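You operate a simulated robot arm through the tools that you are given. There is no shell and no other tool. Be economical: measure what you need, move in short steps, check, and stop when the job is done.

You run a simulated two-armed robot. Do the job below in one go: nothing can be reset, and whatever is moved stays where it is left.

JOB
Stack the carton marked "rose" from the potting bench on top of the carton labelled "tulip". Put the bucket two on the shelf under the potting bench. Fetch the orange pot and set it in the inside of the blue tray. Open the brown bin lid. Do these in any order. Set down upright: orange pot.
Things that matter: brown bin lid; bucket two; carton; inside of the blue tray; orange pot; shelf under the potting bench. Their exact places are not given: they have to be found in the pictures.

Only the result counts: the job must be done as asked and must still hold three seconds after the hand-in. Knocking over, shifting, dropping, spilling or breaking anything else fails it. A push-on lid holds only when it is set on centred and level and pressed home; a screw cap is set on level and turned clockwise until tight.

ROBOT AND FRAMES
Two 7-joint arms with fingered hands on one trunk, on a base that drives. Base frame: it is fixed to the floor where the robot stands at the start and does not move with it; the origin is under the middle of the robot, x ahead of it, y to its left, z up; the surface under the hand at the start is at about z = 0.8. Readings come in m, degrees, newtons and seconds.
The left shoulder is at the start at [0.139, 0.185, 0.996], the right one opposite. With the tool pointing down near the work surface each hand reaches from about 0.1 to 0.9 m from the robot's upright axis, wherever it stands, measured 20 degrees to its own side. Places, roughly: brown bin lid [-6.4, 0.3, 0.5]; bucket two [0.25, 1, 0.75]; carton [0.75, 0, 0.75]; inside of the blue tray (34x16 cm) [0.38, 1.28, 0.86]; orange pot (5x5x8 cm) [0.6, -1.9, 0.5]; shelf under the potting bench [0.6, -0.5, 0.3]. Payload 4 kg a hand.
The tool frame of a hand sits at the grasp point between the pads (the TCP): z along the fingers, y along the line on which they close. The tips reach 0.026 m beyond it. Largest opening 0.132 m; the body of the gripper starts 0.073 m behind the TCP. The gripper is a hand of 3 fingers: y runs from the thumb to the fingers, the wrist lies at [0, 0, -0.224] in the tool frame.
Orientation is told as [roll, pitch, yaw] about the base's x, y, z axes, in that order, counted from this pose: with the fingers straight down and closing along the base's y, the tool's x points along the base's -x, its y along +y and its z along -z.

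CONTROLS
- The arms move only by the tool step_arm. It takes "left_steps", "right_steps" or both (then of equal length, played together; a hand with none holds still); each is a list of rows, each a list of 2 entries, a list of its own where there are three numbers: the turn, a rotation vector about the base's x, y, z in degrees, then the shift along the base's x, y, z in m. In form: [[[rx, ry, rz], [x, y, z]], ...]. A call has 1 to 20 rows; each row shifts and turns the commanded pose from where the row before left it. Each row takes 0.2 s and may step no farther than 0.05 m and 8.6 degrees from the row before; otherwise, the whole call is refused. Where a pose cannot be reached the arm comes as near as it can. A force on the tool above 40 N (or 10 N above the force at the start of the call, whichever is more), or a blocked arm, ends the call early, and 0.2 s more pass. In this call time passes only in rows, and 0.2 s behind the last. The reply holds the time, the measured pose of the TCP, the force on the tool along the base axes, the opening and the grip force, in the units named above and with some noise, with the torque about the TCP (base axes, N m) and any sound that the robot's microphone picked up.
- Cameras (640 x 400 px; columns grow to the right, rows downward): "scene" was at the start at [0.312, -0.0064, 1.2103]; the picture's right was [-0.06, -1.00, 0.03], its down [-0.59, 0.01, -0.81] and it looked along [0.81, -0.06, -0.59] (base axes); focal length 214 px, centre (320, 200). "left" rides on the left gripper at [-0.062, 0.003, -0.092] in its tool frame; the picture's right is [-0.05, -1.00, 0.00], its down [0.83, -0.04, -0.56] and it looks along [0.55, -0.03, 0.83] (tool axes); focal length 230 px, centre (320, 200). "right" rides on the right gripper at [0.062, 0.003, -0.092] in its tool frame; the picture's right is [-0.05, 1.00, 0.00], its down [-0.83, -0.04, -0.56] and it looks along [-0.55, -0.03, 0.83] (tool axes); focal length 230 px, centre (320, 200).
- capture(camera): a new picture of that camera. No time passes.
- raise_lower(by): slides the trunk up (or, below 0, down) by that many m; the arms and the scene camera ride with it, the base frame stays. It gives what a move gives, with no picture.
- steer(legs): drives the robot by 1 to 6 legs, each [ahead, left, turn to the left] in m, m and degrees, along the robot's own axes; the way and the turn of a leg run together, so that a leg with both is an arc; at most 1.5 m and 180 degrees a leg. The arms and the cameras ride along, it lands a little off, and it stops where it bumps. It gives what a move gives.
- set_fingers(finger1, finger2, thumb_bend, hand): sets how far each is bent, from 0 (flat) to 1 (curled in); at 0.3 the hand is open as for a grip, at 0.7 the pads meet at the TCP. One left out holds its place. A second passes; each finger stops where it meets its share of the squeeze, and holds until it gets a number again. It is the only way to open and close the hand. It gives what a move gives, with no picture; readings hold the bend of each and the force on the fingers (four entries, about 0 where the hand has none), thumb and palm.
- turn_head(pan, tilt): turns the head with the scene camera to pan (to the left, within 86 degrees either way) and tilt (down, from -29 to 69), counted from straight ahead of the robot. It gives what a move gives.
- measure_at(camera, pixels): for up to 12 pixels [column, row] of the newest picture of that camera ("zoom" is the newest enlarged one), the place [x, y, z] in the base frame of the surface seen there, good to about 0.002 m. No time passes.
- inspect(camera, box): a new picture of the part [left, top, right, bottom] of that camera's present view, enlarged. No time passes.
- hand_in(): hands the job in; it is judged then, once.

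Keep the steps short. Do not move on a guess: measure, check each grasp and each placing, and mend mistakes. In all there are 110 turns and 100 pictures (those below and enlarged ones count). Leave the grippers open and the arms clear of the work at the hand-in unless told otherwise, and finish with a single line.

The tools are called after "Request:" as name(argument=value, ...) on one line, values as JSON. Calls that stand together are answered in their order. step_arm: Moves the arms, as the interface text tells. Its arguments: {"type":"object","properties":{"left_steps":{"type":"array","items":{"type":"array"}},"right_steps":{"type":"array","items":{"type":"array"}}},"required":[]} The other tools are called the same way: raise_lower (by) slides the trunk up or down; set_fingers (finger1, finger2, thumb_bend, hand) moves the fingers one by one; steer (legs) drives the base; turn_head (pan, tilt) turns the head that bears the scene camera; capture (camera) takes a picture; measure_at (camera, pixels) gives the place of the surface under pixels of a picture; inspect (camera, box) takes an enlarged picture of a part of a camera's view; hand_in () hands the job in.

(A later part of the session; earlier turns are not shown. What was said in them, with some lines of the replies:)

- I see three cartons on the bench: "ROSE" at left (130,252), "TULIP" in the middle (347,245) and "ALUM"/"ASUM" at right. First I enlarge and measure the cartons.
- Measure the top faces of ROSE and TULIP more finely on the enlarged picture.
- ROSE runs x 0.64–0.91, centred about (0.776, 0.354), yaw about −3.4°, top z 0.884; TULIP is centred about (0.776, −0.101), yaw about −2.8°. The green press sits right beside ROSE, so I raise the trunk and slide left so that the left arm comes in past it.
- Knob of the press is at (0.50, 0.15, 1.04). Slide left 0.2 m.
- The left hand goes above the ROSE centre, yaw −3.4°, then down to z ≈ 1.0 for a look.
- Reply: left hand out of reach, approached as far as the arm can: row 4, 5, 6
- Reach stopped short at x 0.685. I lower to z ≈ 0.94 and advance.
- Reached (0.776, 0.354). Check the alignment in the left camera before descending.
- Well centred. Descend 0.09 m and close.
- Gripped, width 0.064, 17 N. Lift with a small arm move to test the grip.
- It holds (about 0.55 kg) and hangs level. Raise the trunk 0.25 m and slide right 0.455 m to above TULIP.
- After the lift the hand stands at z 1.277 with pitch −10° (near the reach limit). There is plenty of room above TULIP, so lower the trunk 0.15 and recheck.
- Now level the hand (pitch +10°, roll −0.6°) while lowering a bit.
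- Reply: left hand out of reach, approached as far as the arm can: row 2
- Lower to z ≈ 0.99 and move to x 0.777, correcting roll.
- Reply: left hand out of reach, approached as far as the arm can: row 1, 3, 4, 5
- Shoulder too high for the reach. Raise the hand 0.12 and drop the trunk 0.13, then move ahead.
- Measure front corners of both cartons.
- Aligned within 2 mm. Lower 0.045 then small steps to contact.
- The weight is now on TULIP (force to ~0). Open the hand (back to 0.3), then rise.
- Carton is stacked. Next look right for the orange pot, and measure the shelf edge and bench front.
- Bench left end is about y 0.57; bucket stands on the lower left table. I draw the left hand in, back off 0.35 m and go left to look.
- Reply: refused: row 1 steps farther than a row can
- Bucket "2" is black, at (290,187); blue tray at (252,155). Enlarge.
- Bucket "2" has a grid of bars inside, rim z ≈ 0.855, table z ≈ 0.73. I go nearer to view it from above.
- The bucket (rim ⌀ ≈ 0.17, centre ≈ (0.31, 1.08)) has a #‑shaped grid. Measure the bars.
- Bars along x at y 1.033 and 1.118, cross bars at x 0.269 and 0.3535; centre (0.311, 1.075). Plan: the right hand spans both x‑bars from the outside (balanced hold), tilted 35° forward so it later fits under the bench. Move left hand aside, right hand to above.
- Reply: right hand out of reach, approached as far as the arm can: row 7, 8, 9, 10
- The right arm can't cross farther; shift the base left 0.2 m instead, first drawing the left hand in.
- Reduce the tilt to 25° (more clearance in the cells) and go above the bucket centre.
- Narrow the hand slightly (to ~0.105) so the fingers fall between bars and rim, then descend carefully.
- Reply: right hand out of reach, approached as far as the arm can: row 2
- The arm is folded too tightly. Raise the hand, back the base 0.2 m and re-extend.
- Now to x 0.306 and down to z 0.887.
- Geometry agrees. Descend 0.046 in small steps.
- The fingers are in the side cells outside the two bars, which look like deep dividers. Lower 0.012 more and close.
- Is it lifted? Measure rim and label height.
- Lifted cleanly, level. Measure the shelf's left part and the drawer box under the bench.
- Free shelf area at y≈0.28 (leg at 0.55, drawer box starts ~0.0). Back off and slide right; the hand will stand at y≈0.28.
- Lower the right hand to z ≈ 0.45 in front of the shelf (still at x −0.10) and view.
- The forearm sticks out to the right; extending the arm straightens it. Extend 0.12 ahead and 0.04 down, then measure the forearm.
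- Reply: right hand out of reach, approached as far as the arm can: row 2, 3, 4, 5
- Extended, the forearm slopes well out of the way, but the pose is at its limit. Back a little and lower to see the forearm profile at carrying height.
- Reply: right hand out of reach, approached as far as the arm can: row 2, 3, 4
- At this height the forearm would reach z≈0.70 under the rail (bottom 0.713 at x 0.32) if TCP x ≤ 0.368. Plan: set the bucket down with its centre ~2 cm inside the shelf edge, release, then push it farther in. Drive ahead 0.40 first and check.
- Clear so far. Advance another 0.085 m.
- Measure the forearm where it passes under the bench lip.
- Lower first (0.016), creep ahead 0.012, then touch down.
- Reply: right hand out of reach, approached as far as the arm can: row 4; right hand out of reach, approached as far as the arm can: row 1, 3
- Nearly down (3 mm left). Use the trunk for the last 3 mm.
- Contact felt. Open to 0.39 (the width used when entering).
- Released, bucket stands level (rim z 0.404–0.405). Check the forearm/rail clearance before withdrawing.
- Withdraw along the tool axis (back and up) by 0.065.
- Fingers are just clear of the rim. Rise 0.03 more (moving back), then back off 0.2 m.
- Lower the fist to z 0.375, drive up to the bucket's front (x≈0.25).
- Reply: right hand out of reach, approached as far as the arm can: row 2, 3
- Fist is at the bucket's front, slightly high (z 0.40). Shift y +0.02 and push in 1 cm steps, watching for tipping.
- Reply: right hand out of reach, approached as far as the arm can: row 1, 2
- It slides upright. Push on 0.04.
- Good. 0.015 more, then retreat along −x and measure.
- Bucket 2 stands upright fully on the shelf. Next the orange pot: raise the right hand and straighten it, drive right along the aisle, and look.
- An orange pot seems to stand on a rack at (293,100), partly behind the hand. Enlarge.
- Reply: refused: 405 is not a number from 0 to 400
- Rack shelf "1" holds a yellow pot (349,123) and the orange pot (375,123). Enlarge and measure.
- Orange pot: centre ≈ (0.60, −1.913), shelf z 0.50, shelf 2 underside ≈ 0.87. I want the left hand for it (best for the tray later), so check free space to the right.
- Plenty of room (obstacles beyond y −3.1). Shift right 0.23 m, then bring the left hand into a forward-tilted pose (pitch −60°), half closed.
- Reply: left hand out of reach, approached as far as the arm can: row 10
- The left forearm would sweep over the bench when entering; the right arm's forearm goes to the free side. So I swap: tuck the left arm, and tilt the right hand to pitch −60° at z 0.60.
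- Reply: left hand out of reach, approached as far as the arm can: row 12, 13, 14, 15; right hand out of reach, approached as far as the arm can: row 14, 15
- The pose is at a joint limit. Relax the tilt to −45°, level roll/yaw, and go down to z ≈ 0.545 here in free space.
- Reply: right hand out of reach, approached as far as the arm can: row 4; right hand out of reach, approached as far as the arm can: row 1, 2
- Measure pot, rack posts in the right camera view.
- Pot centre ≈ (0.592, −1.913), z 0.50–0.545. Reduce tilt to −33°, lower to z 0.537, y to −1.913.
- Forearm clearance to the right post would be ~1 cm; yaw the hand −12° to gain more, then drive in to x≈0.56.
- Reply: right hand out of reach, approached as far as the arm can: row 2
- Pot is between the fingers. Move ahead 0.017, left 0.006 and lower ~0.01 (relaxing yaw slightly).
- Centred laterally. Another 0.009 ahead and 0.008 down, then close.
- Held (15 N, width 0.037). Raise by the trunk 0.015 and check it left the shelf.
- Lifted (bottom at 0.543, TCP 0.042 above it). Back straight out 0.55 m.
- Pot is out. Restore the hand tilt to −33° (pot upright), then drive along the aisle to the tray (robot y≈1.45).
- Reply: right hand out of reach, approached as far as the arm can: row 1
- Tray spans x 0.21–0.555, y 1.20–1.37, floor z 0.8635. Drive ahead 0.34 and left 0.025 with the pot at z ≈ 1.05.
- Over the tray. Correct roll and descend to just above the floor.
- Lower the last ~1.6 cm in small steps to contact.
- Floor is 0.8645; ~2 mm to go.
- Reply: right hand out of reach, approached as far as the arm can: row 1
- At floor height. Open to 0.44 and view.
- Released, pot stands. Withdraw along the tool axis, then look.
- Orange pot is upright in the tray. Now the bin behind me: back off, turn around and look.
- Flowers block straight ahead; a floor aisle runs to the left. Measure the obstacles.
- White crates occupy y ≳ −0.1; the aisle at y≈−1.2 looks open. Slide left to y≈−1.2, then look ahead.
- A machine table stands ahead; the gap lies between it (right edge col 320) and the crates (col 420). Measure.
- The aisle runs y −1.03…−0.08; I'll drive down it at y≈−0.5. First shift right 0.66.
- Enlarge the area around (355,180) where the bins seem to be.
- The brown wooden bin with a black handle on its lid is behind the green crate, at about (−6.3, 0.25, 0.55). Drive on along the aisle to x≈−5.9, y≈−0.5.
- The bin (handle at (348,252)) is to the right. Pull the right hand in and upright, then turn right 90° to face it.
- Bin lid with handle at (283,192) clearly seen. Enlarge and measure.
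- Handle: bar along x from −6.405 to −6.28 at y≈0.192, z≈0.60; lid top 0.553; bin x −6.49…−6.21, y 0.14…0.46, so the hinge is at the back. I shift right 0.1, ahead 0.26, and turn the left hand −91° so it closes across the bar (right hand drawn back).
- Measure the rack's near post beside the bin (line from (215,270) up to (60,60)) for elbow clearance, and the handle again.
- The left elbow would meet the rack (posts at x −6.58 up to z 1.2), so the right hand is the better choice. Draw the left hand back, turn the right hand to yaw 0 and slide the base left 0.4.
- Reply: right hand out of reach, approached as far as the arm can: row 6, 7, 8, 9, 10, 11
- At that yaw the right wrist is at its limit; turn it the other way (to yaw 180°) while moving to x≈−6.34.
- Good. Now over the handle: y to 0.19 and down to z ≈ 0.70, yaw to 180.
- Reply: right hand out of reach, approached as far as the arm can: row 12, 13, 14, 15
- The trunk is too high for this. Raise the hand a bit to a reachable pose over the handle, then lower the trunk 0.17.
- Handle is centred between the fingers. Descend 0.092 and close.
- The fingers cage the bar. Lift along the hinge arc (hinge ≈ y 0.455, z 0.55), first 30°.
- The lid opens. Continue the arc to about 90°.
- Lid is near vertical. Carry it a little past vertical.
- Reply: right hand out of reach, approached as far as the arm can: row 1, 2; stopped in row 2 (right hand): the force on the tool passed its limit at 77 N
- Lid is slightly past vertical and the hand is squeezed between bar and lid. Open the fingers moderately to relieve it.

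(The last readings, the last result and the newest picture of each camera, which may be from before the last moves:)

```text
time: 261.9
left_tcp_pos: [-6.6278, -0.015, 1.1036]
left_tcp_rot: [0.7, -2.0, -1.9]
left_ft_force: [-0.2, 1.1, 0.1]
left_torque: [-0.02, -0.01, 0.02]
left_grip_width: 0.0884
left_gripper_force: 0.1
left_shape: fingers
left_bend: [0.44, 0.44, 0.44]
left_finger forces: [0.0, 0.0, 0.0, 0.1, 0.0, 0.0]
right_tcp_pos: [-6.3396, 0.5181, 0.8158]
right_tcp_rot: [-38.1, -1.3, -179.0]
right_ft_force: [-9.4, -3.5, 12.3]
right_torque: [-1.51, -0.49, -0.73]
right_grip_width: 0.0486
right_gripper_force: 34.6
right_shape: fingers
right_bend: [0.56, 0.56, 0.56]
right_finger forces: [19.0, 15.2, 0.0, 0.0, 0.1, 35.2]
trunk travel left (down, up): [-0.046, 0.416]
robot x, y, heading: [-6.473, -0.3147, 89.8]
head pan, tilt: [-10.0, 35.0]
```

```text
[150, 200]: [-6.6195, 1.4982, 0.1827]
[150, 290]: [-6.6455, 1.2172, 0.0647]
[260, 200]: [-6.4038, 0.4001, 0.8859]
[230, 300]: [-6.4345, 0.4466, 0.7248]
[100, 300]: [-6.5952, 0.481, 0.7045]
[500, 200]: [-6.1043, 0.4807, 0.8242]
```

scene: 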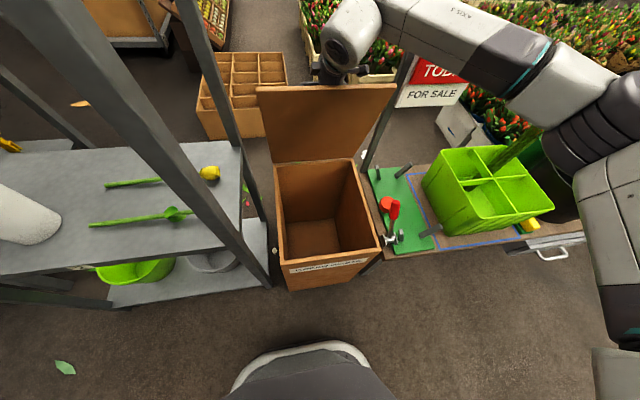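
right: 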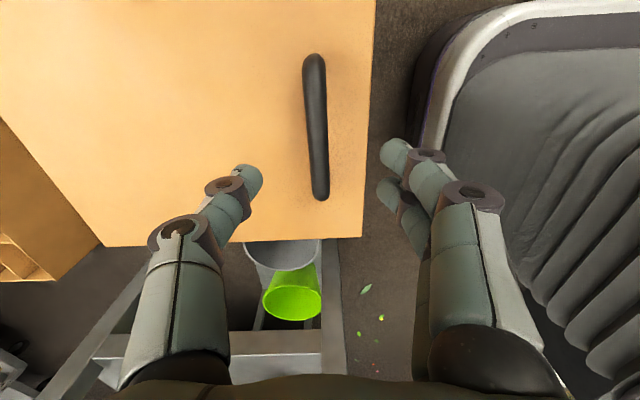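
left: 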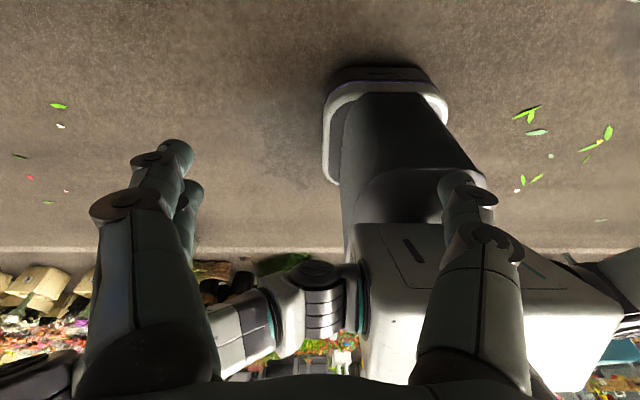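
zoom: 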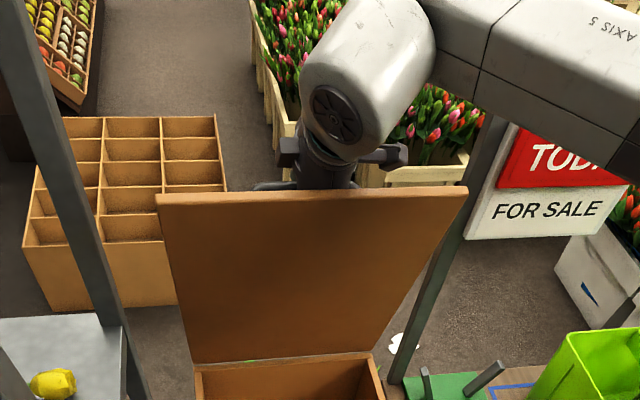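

Measured: the lid inner face leans from (y 0.447, z 0.725) to (y 0.400, z 0.886), i.e. open only ~75°; the tilted right hand blocks it from going further. I keep hooking it with the right hand and bring the left hand in front of the lid's inner face to push it past vertical.

Request:
step_arm(left_steps=[[[0, 0, 0], [0.042, 0, -0.02]], [[0, 0, 0], [0.042, 0, -0.02]], [[0, 0, 0], [0.042, 0, -0.02]], [[0, 0, 0], [0.042, 0, -0.02]], [[5, 0, 0], [0, 0.043, -0.024]], [[5, 0, 0], [0, 0.043, -0.024]], [[5, 0, 0], [0, 0.043, -0.024]], [[5, 0, 0], [0, 0.043, -0.024]], [[5, 0, 0], [0, 0.043, -0.024]], [[5, 0, 0], [0, 0.043, -0.024]], [[5, 0, 0], [0, 0.043, -0.024]], [[5, 0, 0], [0, 0.04, -0.02]]])

Request:
capture(camera="scene")

```text
time: 262.4
left_tcp_pos: [-6.5926, -0.0126, 1.0858]
left_tcp_rot: [0.5, -1.4, -1.6]
left_ft_force: [-24.2, 2.6, -0.3]
left_torque: [-0.26, -2.69, 0.13]
left_grip_width: 0.0882
left_gripper_force: 0.2
left_shape: fingers
left_bend: [0.44, 0.44, 0.44]
left_finger forces: [0.1, 0.1, 0.1, 0.0, 0.1, 0.0]
right_tcp_pos: [-6.3395, 0.5159, 0.8157]
right_tcp_rot: [-38.1, -1.5, -179.0]
right_ft_force: [0.2, -2.0, 4.4]
right_torque: [-1.07, 0.07, 0.17]
right_grip_width: 0.0485
right_gripper_force: 32.7
right_shape: fingers
right_bend: [0.56, 0.56, 0.56]
right_finger forces: [18.4, 14.6, 0.0, 0.0, 0.0, 33.8]
trunk travel left (down, up): [-0.046, 0.416]
robot x, y, heading: [-6.4752, -0.317, 89.6]
head pan, tilt: [-10.0, 35.0]
stopped in row 2 (left hand): the force on the tool passed its limit at 133 N (the readings are from after the stop); the commanded pose is now the measured one
```

```text
6 pictures are left
```

scene: 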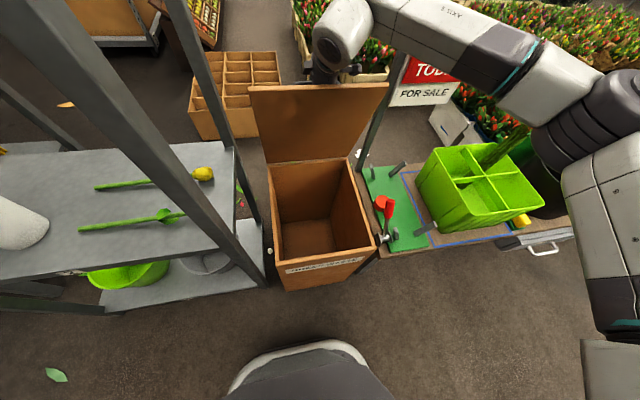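

The left wrist bumped the robot's own head (nothing else). Better: open the right hand so its lid-side fingers push the bar from behind at their pads, tilt 30°, raise slightly, and push the lid over by driving ahead 0.11 m. Left hand goes back first.

Request:
step_arm(left_steps=[[[0, 0, 0], [-0.04, 0, 0.015]]])

Request:
set_fingers(hand="right", finger1=0.35, finger2=0.35, thumb_bend=0.35)

Request:
step_arm(right_steps=[[[-3, 0, 0], [0, 0.004, 0.018]], [[-3, 0, 0], [0, 0.005, 0.018]], [[-2, 0, 0], [0, 0.005, 0.018]]])

Request:
inspect(camera="scene", box=[230, 0, 430, 180])

Request:
measure_at(camera="zoom", pixels=[[220, 205], [220, 250], [220, 300], [270, 220], [200, 330]])

```text
time: 262.8
left_tcp_pos: [-6.6317, -0.0106, 1.0997]
left_tcp_rot: [0.5, -1.6, -1.7]
left_ft_force: [-0.7, -0.4, 0.3]
left_torque: [-0.03, -0.01, 0.02]
left_grip_width: 0.0885
left_gripper_force: 0.1
left_shape: fingers
left_bend: [0.44, 0.44, 0.44]
left_finger forces: [0.1, 0.1, 0.1, 0.0, 0.0, 0.0]
right_tcp_pos: [-6.3414, 0.5177, 0.8158]
right_tcp_rot: [-38.0, -1.3, -179.0]
right_ft_force: [-1.3, -6.3, 7.3]
right_torque: [-0.92, -0.02, -0.02]
right_grip_width: 0.0485
right_gripper_force: 28.9
right_shape: fingers
right_bend: [0.56, 0.56, 0.56]
right_finger forces: [17.1, 13.8, 0.1, 0.0, 0.0, 27.4]
trunk travel left (down, up): [-0.046, 0.416]
robot x, y, heading: [-6.4712, -0.3162, 89.4]
head pan, tilt: [-10.0, 35.0]
```

```text
time: 263.8
left_tcp_pos: [-6.6301, -0.0107, 1.0992]
left_tcp_rot: [0.5, -1.5, -1.6]
left_ft_force: [0.1, 0.3, -0.3]
left_torque: [-0.01, 0.0, -0.02]
left_grip_width: 0.0883
left_gripper_force: 0.1
left_shape: fingers
left_bend: [0.44, 0.44, 0.44]
left_finger forces: [0.0, 0.0, 0.0, 0.1, 0.0, 0.0]
right_tcp_pos: [-6.3407, 0.5174, 0.8151]
right_tcp_rot: [-38.1, -1.5, -178.9]
right_ft_force: [-2.2, -1.9, 8.2]
right_torque: [-0.69, -0.16, -0.28]
right_grip_width: 0.1175
right_gripper_force: 9.2
right_shape: fingers
right_bend: [0.35, 0.35, 0.35]
right_finger forces: [6.0, 3.9, 0.0, 0.0, 0.0, 8.7]
trunk travel left (down, up): [-0.046, 0.416]
robot x, y, heading: [-6.4739, -0.3153, 89.7]
head pan, tilt: [-10.0, 35.0]
```

```text
time: 264.3
left_tcp_pos: [-6.6315, -0.0082, 1.101]
left_tcp_rot: [0.5, -1.5, -1.6]
left_ft_force: [-0.5, -1.0, 0.4]
left_torque: [0.06, 0.03, -0.01]
left_grip_width: 0.0881
left_gripper_force: 0.1
left_shape: fingers
left_bend: [0.44, 0.44, 0.44]
left_finger forces: [0.0, 0.0, 0.1, 0.0, 0.1, 0.0]
right_tcp_pos: [-6.3283, 0.5233, 0.8287]
right_tcp_rot: [-33.5, -2.0, -178.2]
right_ft_force: [-6.9, 2.0, -4.5]
right_torque: [0.19, -0.08, -0.42]
right_grip_width: 0.1177
right_gripper_force: 3.0
right_shape: fingers
right_bend: [0.35, 0.35, 0.35]
right_finger forces: [6.7, 0.0, 0.0, 0.1, 0.1, 0.0]
right hand out of reach, approached as far as the arm can: row 1, 2
trunk travel left (down, up): [-0.046, 0.416]
robot x, y, heading: [-6.4735, -0.3159, 89.7]
head pan, tilt: [-10.0, 35.0]
stopped in row 2 (right hand): the force on the tool passed its limit at 50 N (the readings are from after the stop); the commanded pose is now the measured one
```

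```text
2.22 times, centred on (330, 90) of scene
```

zoom: 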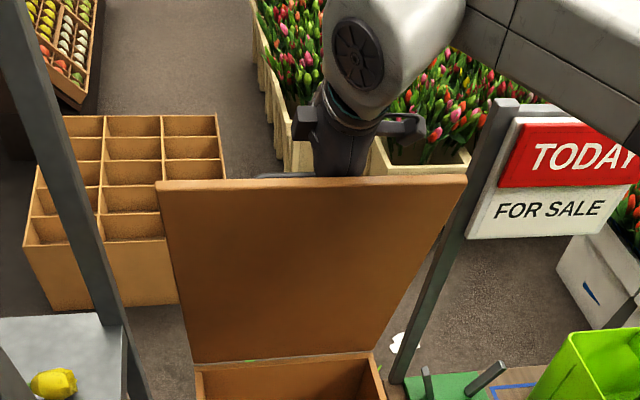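

```text
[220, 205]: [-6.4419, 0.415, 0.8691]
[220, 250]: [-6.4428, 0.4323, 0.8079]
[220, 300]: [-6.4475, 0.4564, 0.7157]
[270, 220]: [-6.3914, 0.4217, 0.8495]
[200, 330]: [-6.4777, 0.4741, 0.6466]
```

Lid is at ~75°, palm free now. Drive ahead 0.10 to push the lid over.

Request:
steer(legs=[[0.1, 0, 0]])

Request:
inspect(camera="scene", box=[230, 20, 430, 200])

Request:
measure_at(camera="zoom", pixels=[[220, 180], [220, 220], [220, 260], [220, 300], [220, 340]])

```text
time: 265.4
left_tcp_pos: [-6.6314, 0.0676, 1.1002]
left_tcp_rot: [0.7, -1.6, -1.1]
left_ft_force: [-0.1, 0.6, 0.9]
left_torque: [0.03, 0.01, 0.03]
left_grip_width: 0.0882
left_gripper_force: 0.0
left_shape: fingers
left_bend: [0.44, 0.44, 0.44]
left_finger forces: [0.0, 0.0, 0.1, 0.0, 0.0, 0.0]
right_tcp_pos: [-6.328, 0.5988, 0.8343]
right_tcp_rot: [-33.4, -2.3, -178.3]
right_ft_force: [0.5, -6.5, 5.6]
right_torque: [-2.26, 0.12, 0.14]
right_grip_width: 0.1269
right_gripper_force: 36.0
right_shape: fingers
right_bend: [0.35, 0.35, 0.35]
right_finger forces: [22.8, 15.1, 0.1, 0.0, 0.1, 34.3]
trunk travel left (down, up): [-0.046, 0.416]
robot x, y, heading: [-6.4755, -0.2366, 89.8]
head pan, tilt: [-10.0, 35.0]
stopped in leg 1: the robot was blocked; the commanded pose is now the measured one
```

```text
2.22 times, centred on (330, 110) of scene
```

zoom: 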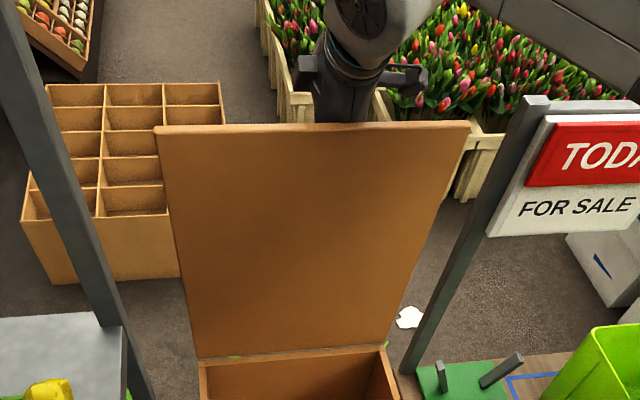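

```text
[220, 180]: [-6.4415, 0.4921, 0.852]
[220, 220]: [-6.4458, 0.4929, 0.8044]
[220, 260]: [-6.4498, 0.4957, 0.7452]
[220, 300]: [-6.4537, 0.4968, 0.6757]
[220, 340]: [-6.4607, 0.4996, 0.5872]
```

Lid now ~88°. The gripper body's corner presses the lid's top edge; rotate the hand toward vertical while rising a little, then push on.

Request:
step_arm(right_steps=[[[-4, 0, 0], [0, 0.004, 0.008]], [[-4, 0, 0], [0, 0.004, 0.008]], [[-4, 0, 0], [0, 0.005, 0.008]], [[0, 0, 0], [0, 0.012, 0.004]], [[0, 0, 0], [0, 0.012, 0]]])

Request:
inspect(camera="scene", box=[230, 20, 430, 200])

Request:
measure_at(camera="zoom", pixels=[[220, 160], [220, 180], [220, 260], [220, 340]])

```text
time: 265.8
left_tcp_pos: [-6.6334, 0.0685, 1.1]
left_tcp_rot: [0.5, -1.6, -0.8]
left_ft_force: [0.3, -0.5, 0.7]
left_torque: [0.0, 0.02, 0.0]
left_grip_width: 0.0885
left_gripper_force: 0.0
left_shape: fingers
left_bend: [0.44, 0.44, 0.44]
left_finger forces: [0.0, 0.0, 0.0, 0.1, 0.0, 0.1]
right_tcp_pos: [-6.3291, 0.6014, 0.833]
right_tcp_rot: [-30.7, -2.7, -177.3]
right_ft_force: [-7.6, -0.2, -4.6]
right_torque: [-0.23, -0.02, -0.49]
right_grip_width: 0.1213
right_gripper_force: 16.0
right_shape: fingers
right_bend: [0.35, 0.35, 0.35]
right_finger forces: [19.4, 3.0, 0.1, 0.1, 0.0, 9.3]
right hand out of reach, approached as far as the arm can: row 1
trunk travel left (down, up): [-0.046, 0.416]
robot x, y, heading: [-6.4789, -0.2362, 90.3]
head pan, tilt: [-10.0, 35.0]
stopped in row 1 (right hand): the force on the tool passed its limit at 53 N (the readings are from after the stop); the commanded pose is now the measured one
```

```text
2.22 times, centred on (330, 110) of scene
```

zoom: 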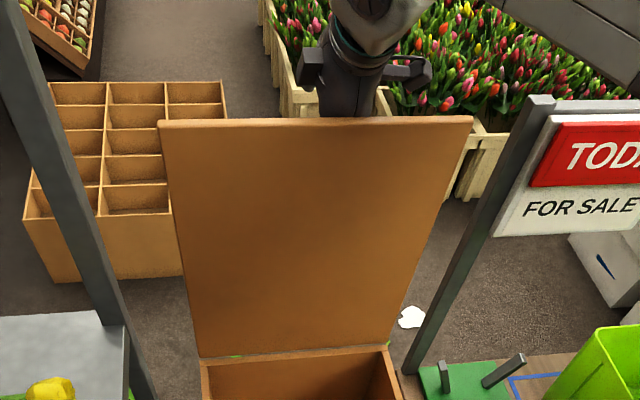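

```text
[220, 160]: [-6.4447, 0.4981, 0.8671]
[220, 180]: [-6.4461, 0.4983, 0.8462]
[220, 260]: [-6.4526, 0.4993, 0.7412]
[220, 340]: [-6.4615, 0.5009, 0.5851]
```

Lid at 89.4°, squeeze smaller. Drive ahead another 0.05.

Request:
steer(legs=[[0.05, 0, 0]])

Request:
inspect(camera="scene", box=[230, 20, 430, 200])

Request:
measure_at(camera="zoom", pixels=[[220, 160], [220, 180], [220, 260], [220, 340]])

```text
time: 266.6
left_tcp_pos: [-6.635, 0.0729, 1.1043]
left_tcp_rot: [1.7, -1.7, -0.2]
left_ft_force: [0.2, 0.7, -0.5]
left_torque: [-0.04, 0.0, 0.01]
left_grip_width: 0.0881
left_gripper_force: 0.0
left_shape: fingers
left_bend: [0.44, 0.44, 0.44]
left_finger forces: [0.0, 0.1, 0.0, 0.0, 0.0, 0.0]
right_tcp_pos: [-6.3318, 0.6136, 0.8408]
right_tcp_rot: [-31.3, -2.6, -177.0]
right_ft_force: [0.5, 1.0, 0.4]
right_torque: [-0.03, -0.01, 0.0]
right_grip_width: 0.1185
right_gripper_force: 0.2
right_shape: fingers
right_bend: [0.35, 0.35, 0.35]
right_finger forces: [0.3, 0.0, 0.0, 0.0, 0.1, 0.3]
trunk travel left (down, up): [-0.046, 0.416]
robot x, y, heading: [-6.475, -0.2227, 90.7]
head pan, tilt: [-10.0, 35.0]
stopped in leg 1: the robot was blocked; the commanded pose is now the measured one
```

```text
2.22 times, centred on (330, 110) of scene
```

zoom: 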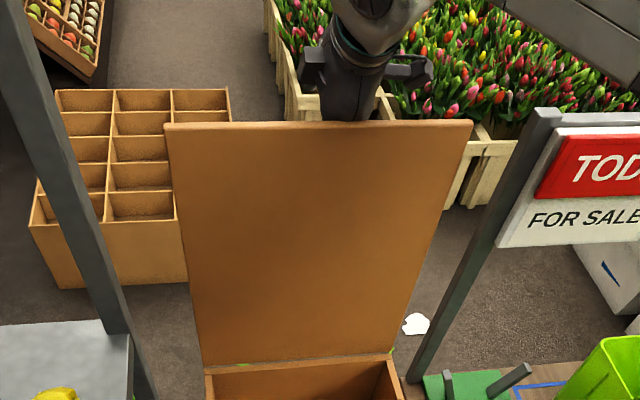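

```text
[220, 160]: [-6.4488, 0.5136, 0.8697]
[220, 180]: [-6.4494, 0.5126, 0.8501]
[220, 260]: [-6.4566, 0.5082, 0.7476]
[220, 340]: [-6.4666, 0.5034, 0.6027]
```

The lid is now past vertical (92°) and no force on the hand. Open the fingers fully is not needed; withdraw upward with slight backing, in small rows.

Request:
step_arm(right_steps=[[[0, 0, 0], [0, -0.007, 0.02]], [[0, 0, 0], [0, -0.007, 0.025]], [[0, 0, 0], [0, -0.008, 0.025]], [[0, 0, 0], [0, -0.008, 0.03]], [[0, 0, 0], [0, -0.01, 0.04]], [[0, 0, 0], [0, -0.01, 0.04]]])

Request:
capture(camera="scene")

Request:
measure_at(camera="scene", pixels=[[320, 100], [320, 120], [320, 150], [320, 80]])

```text
time: 268.0
left_tcp_pos: [-6.6352, 0.0726, 1.1045]
left_tcp_rot: [1.4, -1.7, -0.4]
left_ft_force: [0.0, 0.1, 0.9]
left_torque: [0.02, 0.02, 0.02]
left_grip_width: 0.0886
left_gripper_force: 0.1
left_shape: fingers
left_bend: [0.44, 0.44, 0.44]
left_finger forces: [0.0, 0.1, 0.0, 0.0, 0.0, 0.0]
right_tcp_pos: [-6.3289, 0.5606, 1.0231]
right_tcp_rot: [-31.4, -2.7, -177.0]
right_ft_force: [-0.1, 0.9, 0.1]
right_torque: [-0.01, -0.01, 0.01]
right_grip_width: 0.1185
right_gripper_force: 0.0
right_shape: fingers
right_bend: [0.35, 0.35, 0.35]
right_finger forces: [0.1, 0.0, 0.0, 0.0, 0.0, 0.1]
right hand out of reach, approached as far as the arm can: row 6
trunk travel left (down, up): [-0.046, 0.416]
robot x, y, heading: [-6.4759, -0.2208, 90.4]
head pan, tilt: [-10.0, 35.0]
```

```text
1 pictures are left
```

scene: 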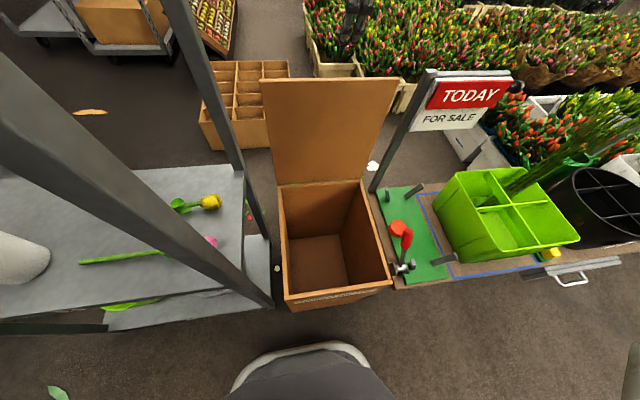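

```text
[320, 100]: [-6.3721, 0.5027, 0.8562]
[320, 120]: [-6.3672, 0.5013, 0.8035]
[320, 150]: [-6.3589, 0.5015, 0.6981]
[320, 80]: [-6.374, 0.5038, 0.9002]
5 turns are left
```

The lid stands open at about 90° by itself, hand is clear above it. Back off 0.3 m (finger tips ~9 cm above the lid edge), open both hands, and verify.

Request:
steer(legs=[[-0.3, 0, 0]])

Request:
set_fingers(hand="right", finger1=0.3, finger2=0.3, thumb_bend=0.3)

Request:
set_fingers(hand="left", finger1=0.3, finger2=0.3, thumb_bend=0.3)

Request:
capture(camera="scene")

```text
time: 270.0
left_tcp_pos: [-6.6346, -0.2137, 1.1011]
left_tcp_rot: [0.9, -1.7, -0.1]
left_ft_force: [-0.5, -1.3, 0.3]
left_torque: [0.06, 0.0, -0.01]
left_grip_width: 0.0882
left_gripper_force: 0.1
left_shape: fingers
left_bend: [0.44, 0.44, 0.44]
left_finger forces: [0.1, 0.0, 0.1, 0.0, 0.0, 0.0]
right_tcp_pos: [-6.331, 0.2745, 1.0147]
right_tcp_rot: [-30.9, -2.6, -176.8]
right_ft_force: [-0.7, -0.3, 0.6]
right_torque: [0.02, 0.03, 0.02]
right_grip_width: 0.1185
right_gripper_force: 0.1
right_shape: fingers
right_bend: [0.35, 0.35, 0.35]
right_finger forces: [0.1, 0.0, 0.0, 0.1, 0.0, 0.0]
trunk travel left (down, up): [-0.046, 0.416]
robot x, y, heading: [-6.4737, -0.5185, 90.7]
head pan, tilt: [-10.0, 35.0]
```

```text
time: 271.0
left_tcp_pos: [-6.6343, -0.2138, 1.1013]
left_tcp_rot: [0.9, -1.8, 0.0]
left_ft_force: [-0.1, 0.7, 1.5]
left_torque: [0.03, -0.03, -0.04]
left_grip_width: 0.0883
left_gripper_force: 0.0
left_shape: fingers
left_bend: [0.44, 0.44, 0.44]
left_finger forces: [0.0, 0.1, 0.1, 0.1, 0.0, 0.0]
right_tcp_pos: [-6.3301, 0.2755, 1.015]
right_tcp_rot: [-30.9, -2.6, -176.8]
right_ft_force: [-0.3, -0.1, 0.6]
right_torque: [-0.01, -0.03, 0.03]
right_grip_width: 0.134
right_gripper_force: 0.0
right_shape: fingers
right_bend: [0.3, 0.3, 0.3]
right_finger forces: [0.1, 0.0, 0.0, 0.0, 0.0, 0.0]
trunk travel left (down, up): [-0.046, 0.416]
robot x, y, heading: [-6.4709, -0.5196, 90.7]
head pan, tilt: [-10.0, 35.0]
```

```text
time: 272.0
left_tcp_pos: [-6.6349, -0.2141, 1.1007]
left_tcp_rot: [0.8, -1.9, -0.1]
left_ft_force: [-0.6, -0.1, -0.9]
left_torque: [0.02, 0.03, 0.02]
left_grip_width: 0.1341
left_gripper_force: 0.0
left_shape: fingers
left_bend: [0.3, 0.3, 0.3]
left_finger forces: [0.1, 0.0, 0.0, 0.0, 0.0, 0.1]
right_tcp_pos: [-6.3307, 0.275, 1.0154]
right_tcp_rot: [-30.9, -2.6, -176.8]
right_ft_force: [0.1, -0.5, 0.1]
right_torque: [-0.03, 0.04, 0.01]
right_grip_width: 0.1339
right_gripper_force: 0.1
right_shape: fingers
right_bend: [0.3, 0.3, 0.3]
right_finger forces: [0.0, 0.0, 0.0, 0.1, 0.0, 0.0]
trunk travel left (down, up): [-0.046, 0.416]
robot x, y, heading: [-6.4707, -0.5182, 91.0]
head pan, tilt: [-10.0, 35.0]
```

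```text
0 pictures are left
4 turns are left
```

scene: 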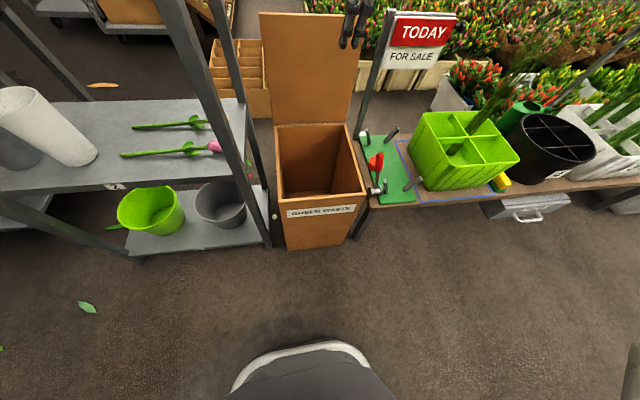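

The lid still stands open. Back off 0.2 m more so that the arms are clear.

Request:
steer(legs=[[-0.15, 0, 0]])

Request:
measure_at(camera="scene", pixels=[[300, 30], [300, 70], [300, 110]])

```text
time: 273.4
left_tcp_pos: [-6.6402, -0.3143, 1.0982]
left_tcp_rot: [0.3, -1.3, 0.8]
left_ft_force: [0.7, -0.3, 0.4]
left_torque: [-0.02, 0.03, 0.01]
left_grip_width: 0.1342
left_gripper_force: 0.1
left_shape: fingers
left_bend: [0.3, 0.3, 0.3]
left_finger forces: [0.1, 0.0, 0.0, 0.0, 0.0, 0.1]
right_tcp_pos: [-6.3438, 0.1782, 1.0029]
right_tcp_rot: [-30.3, -3.2, -176.0]
right_ft_force: [-0.4, 0.1, 0.3]
right_torque: [0.0, 0.05, 0.02]
right_grip_width: 0.1342
right_gripper_force: 0.1
right_shape: fingers
right_bend: [0.3, 0.3, 0.3]
right_finger forces: [0.0, 0.0, 0.0, 0.1, 0.0, 0.0]
trunk travel left (down, up): [-0.046, 0.416]
robot x, y, heading: [-6.4778, -0.6259, 91.8]
head pan, tilt: [-10.0, 35.0]
```

```text
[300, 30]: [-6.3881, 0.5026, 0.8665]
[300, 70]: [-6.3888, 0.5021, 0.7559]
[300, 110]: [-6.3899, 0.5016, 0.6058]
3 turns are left
```

The lid holds at about 90°, the arms are clear and both hands are open. Handing in.

Request:
hand_in()

```text
The job is handed in.
```

I handed the job in with all four parts done: "rose" stacked on "tulip", bucket two on the shelf, the orange pot upright in the blue tray, and the brown bin lid standing open at about 90°.
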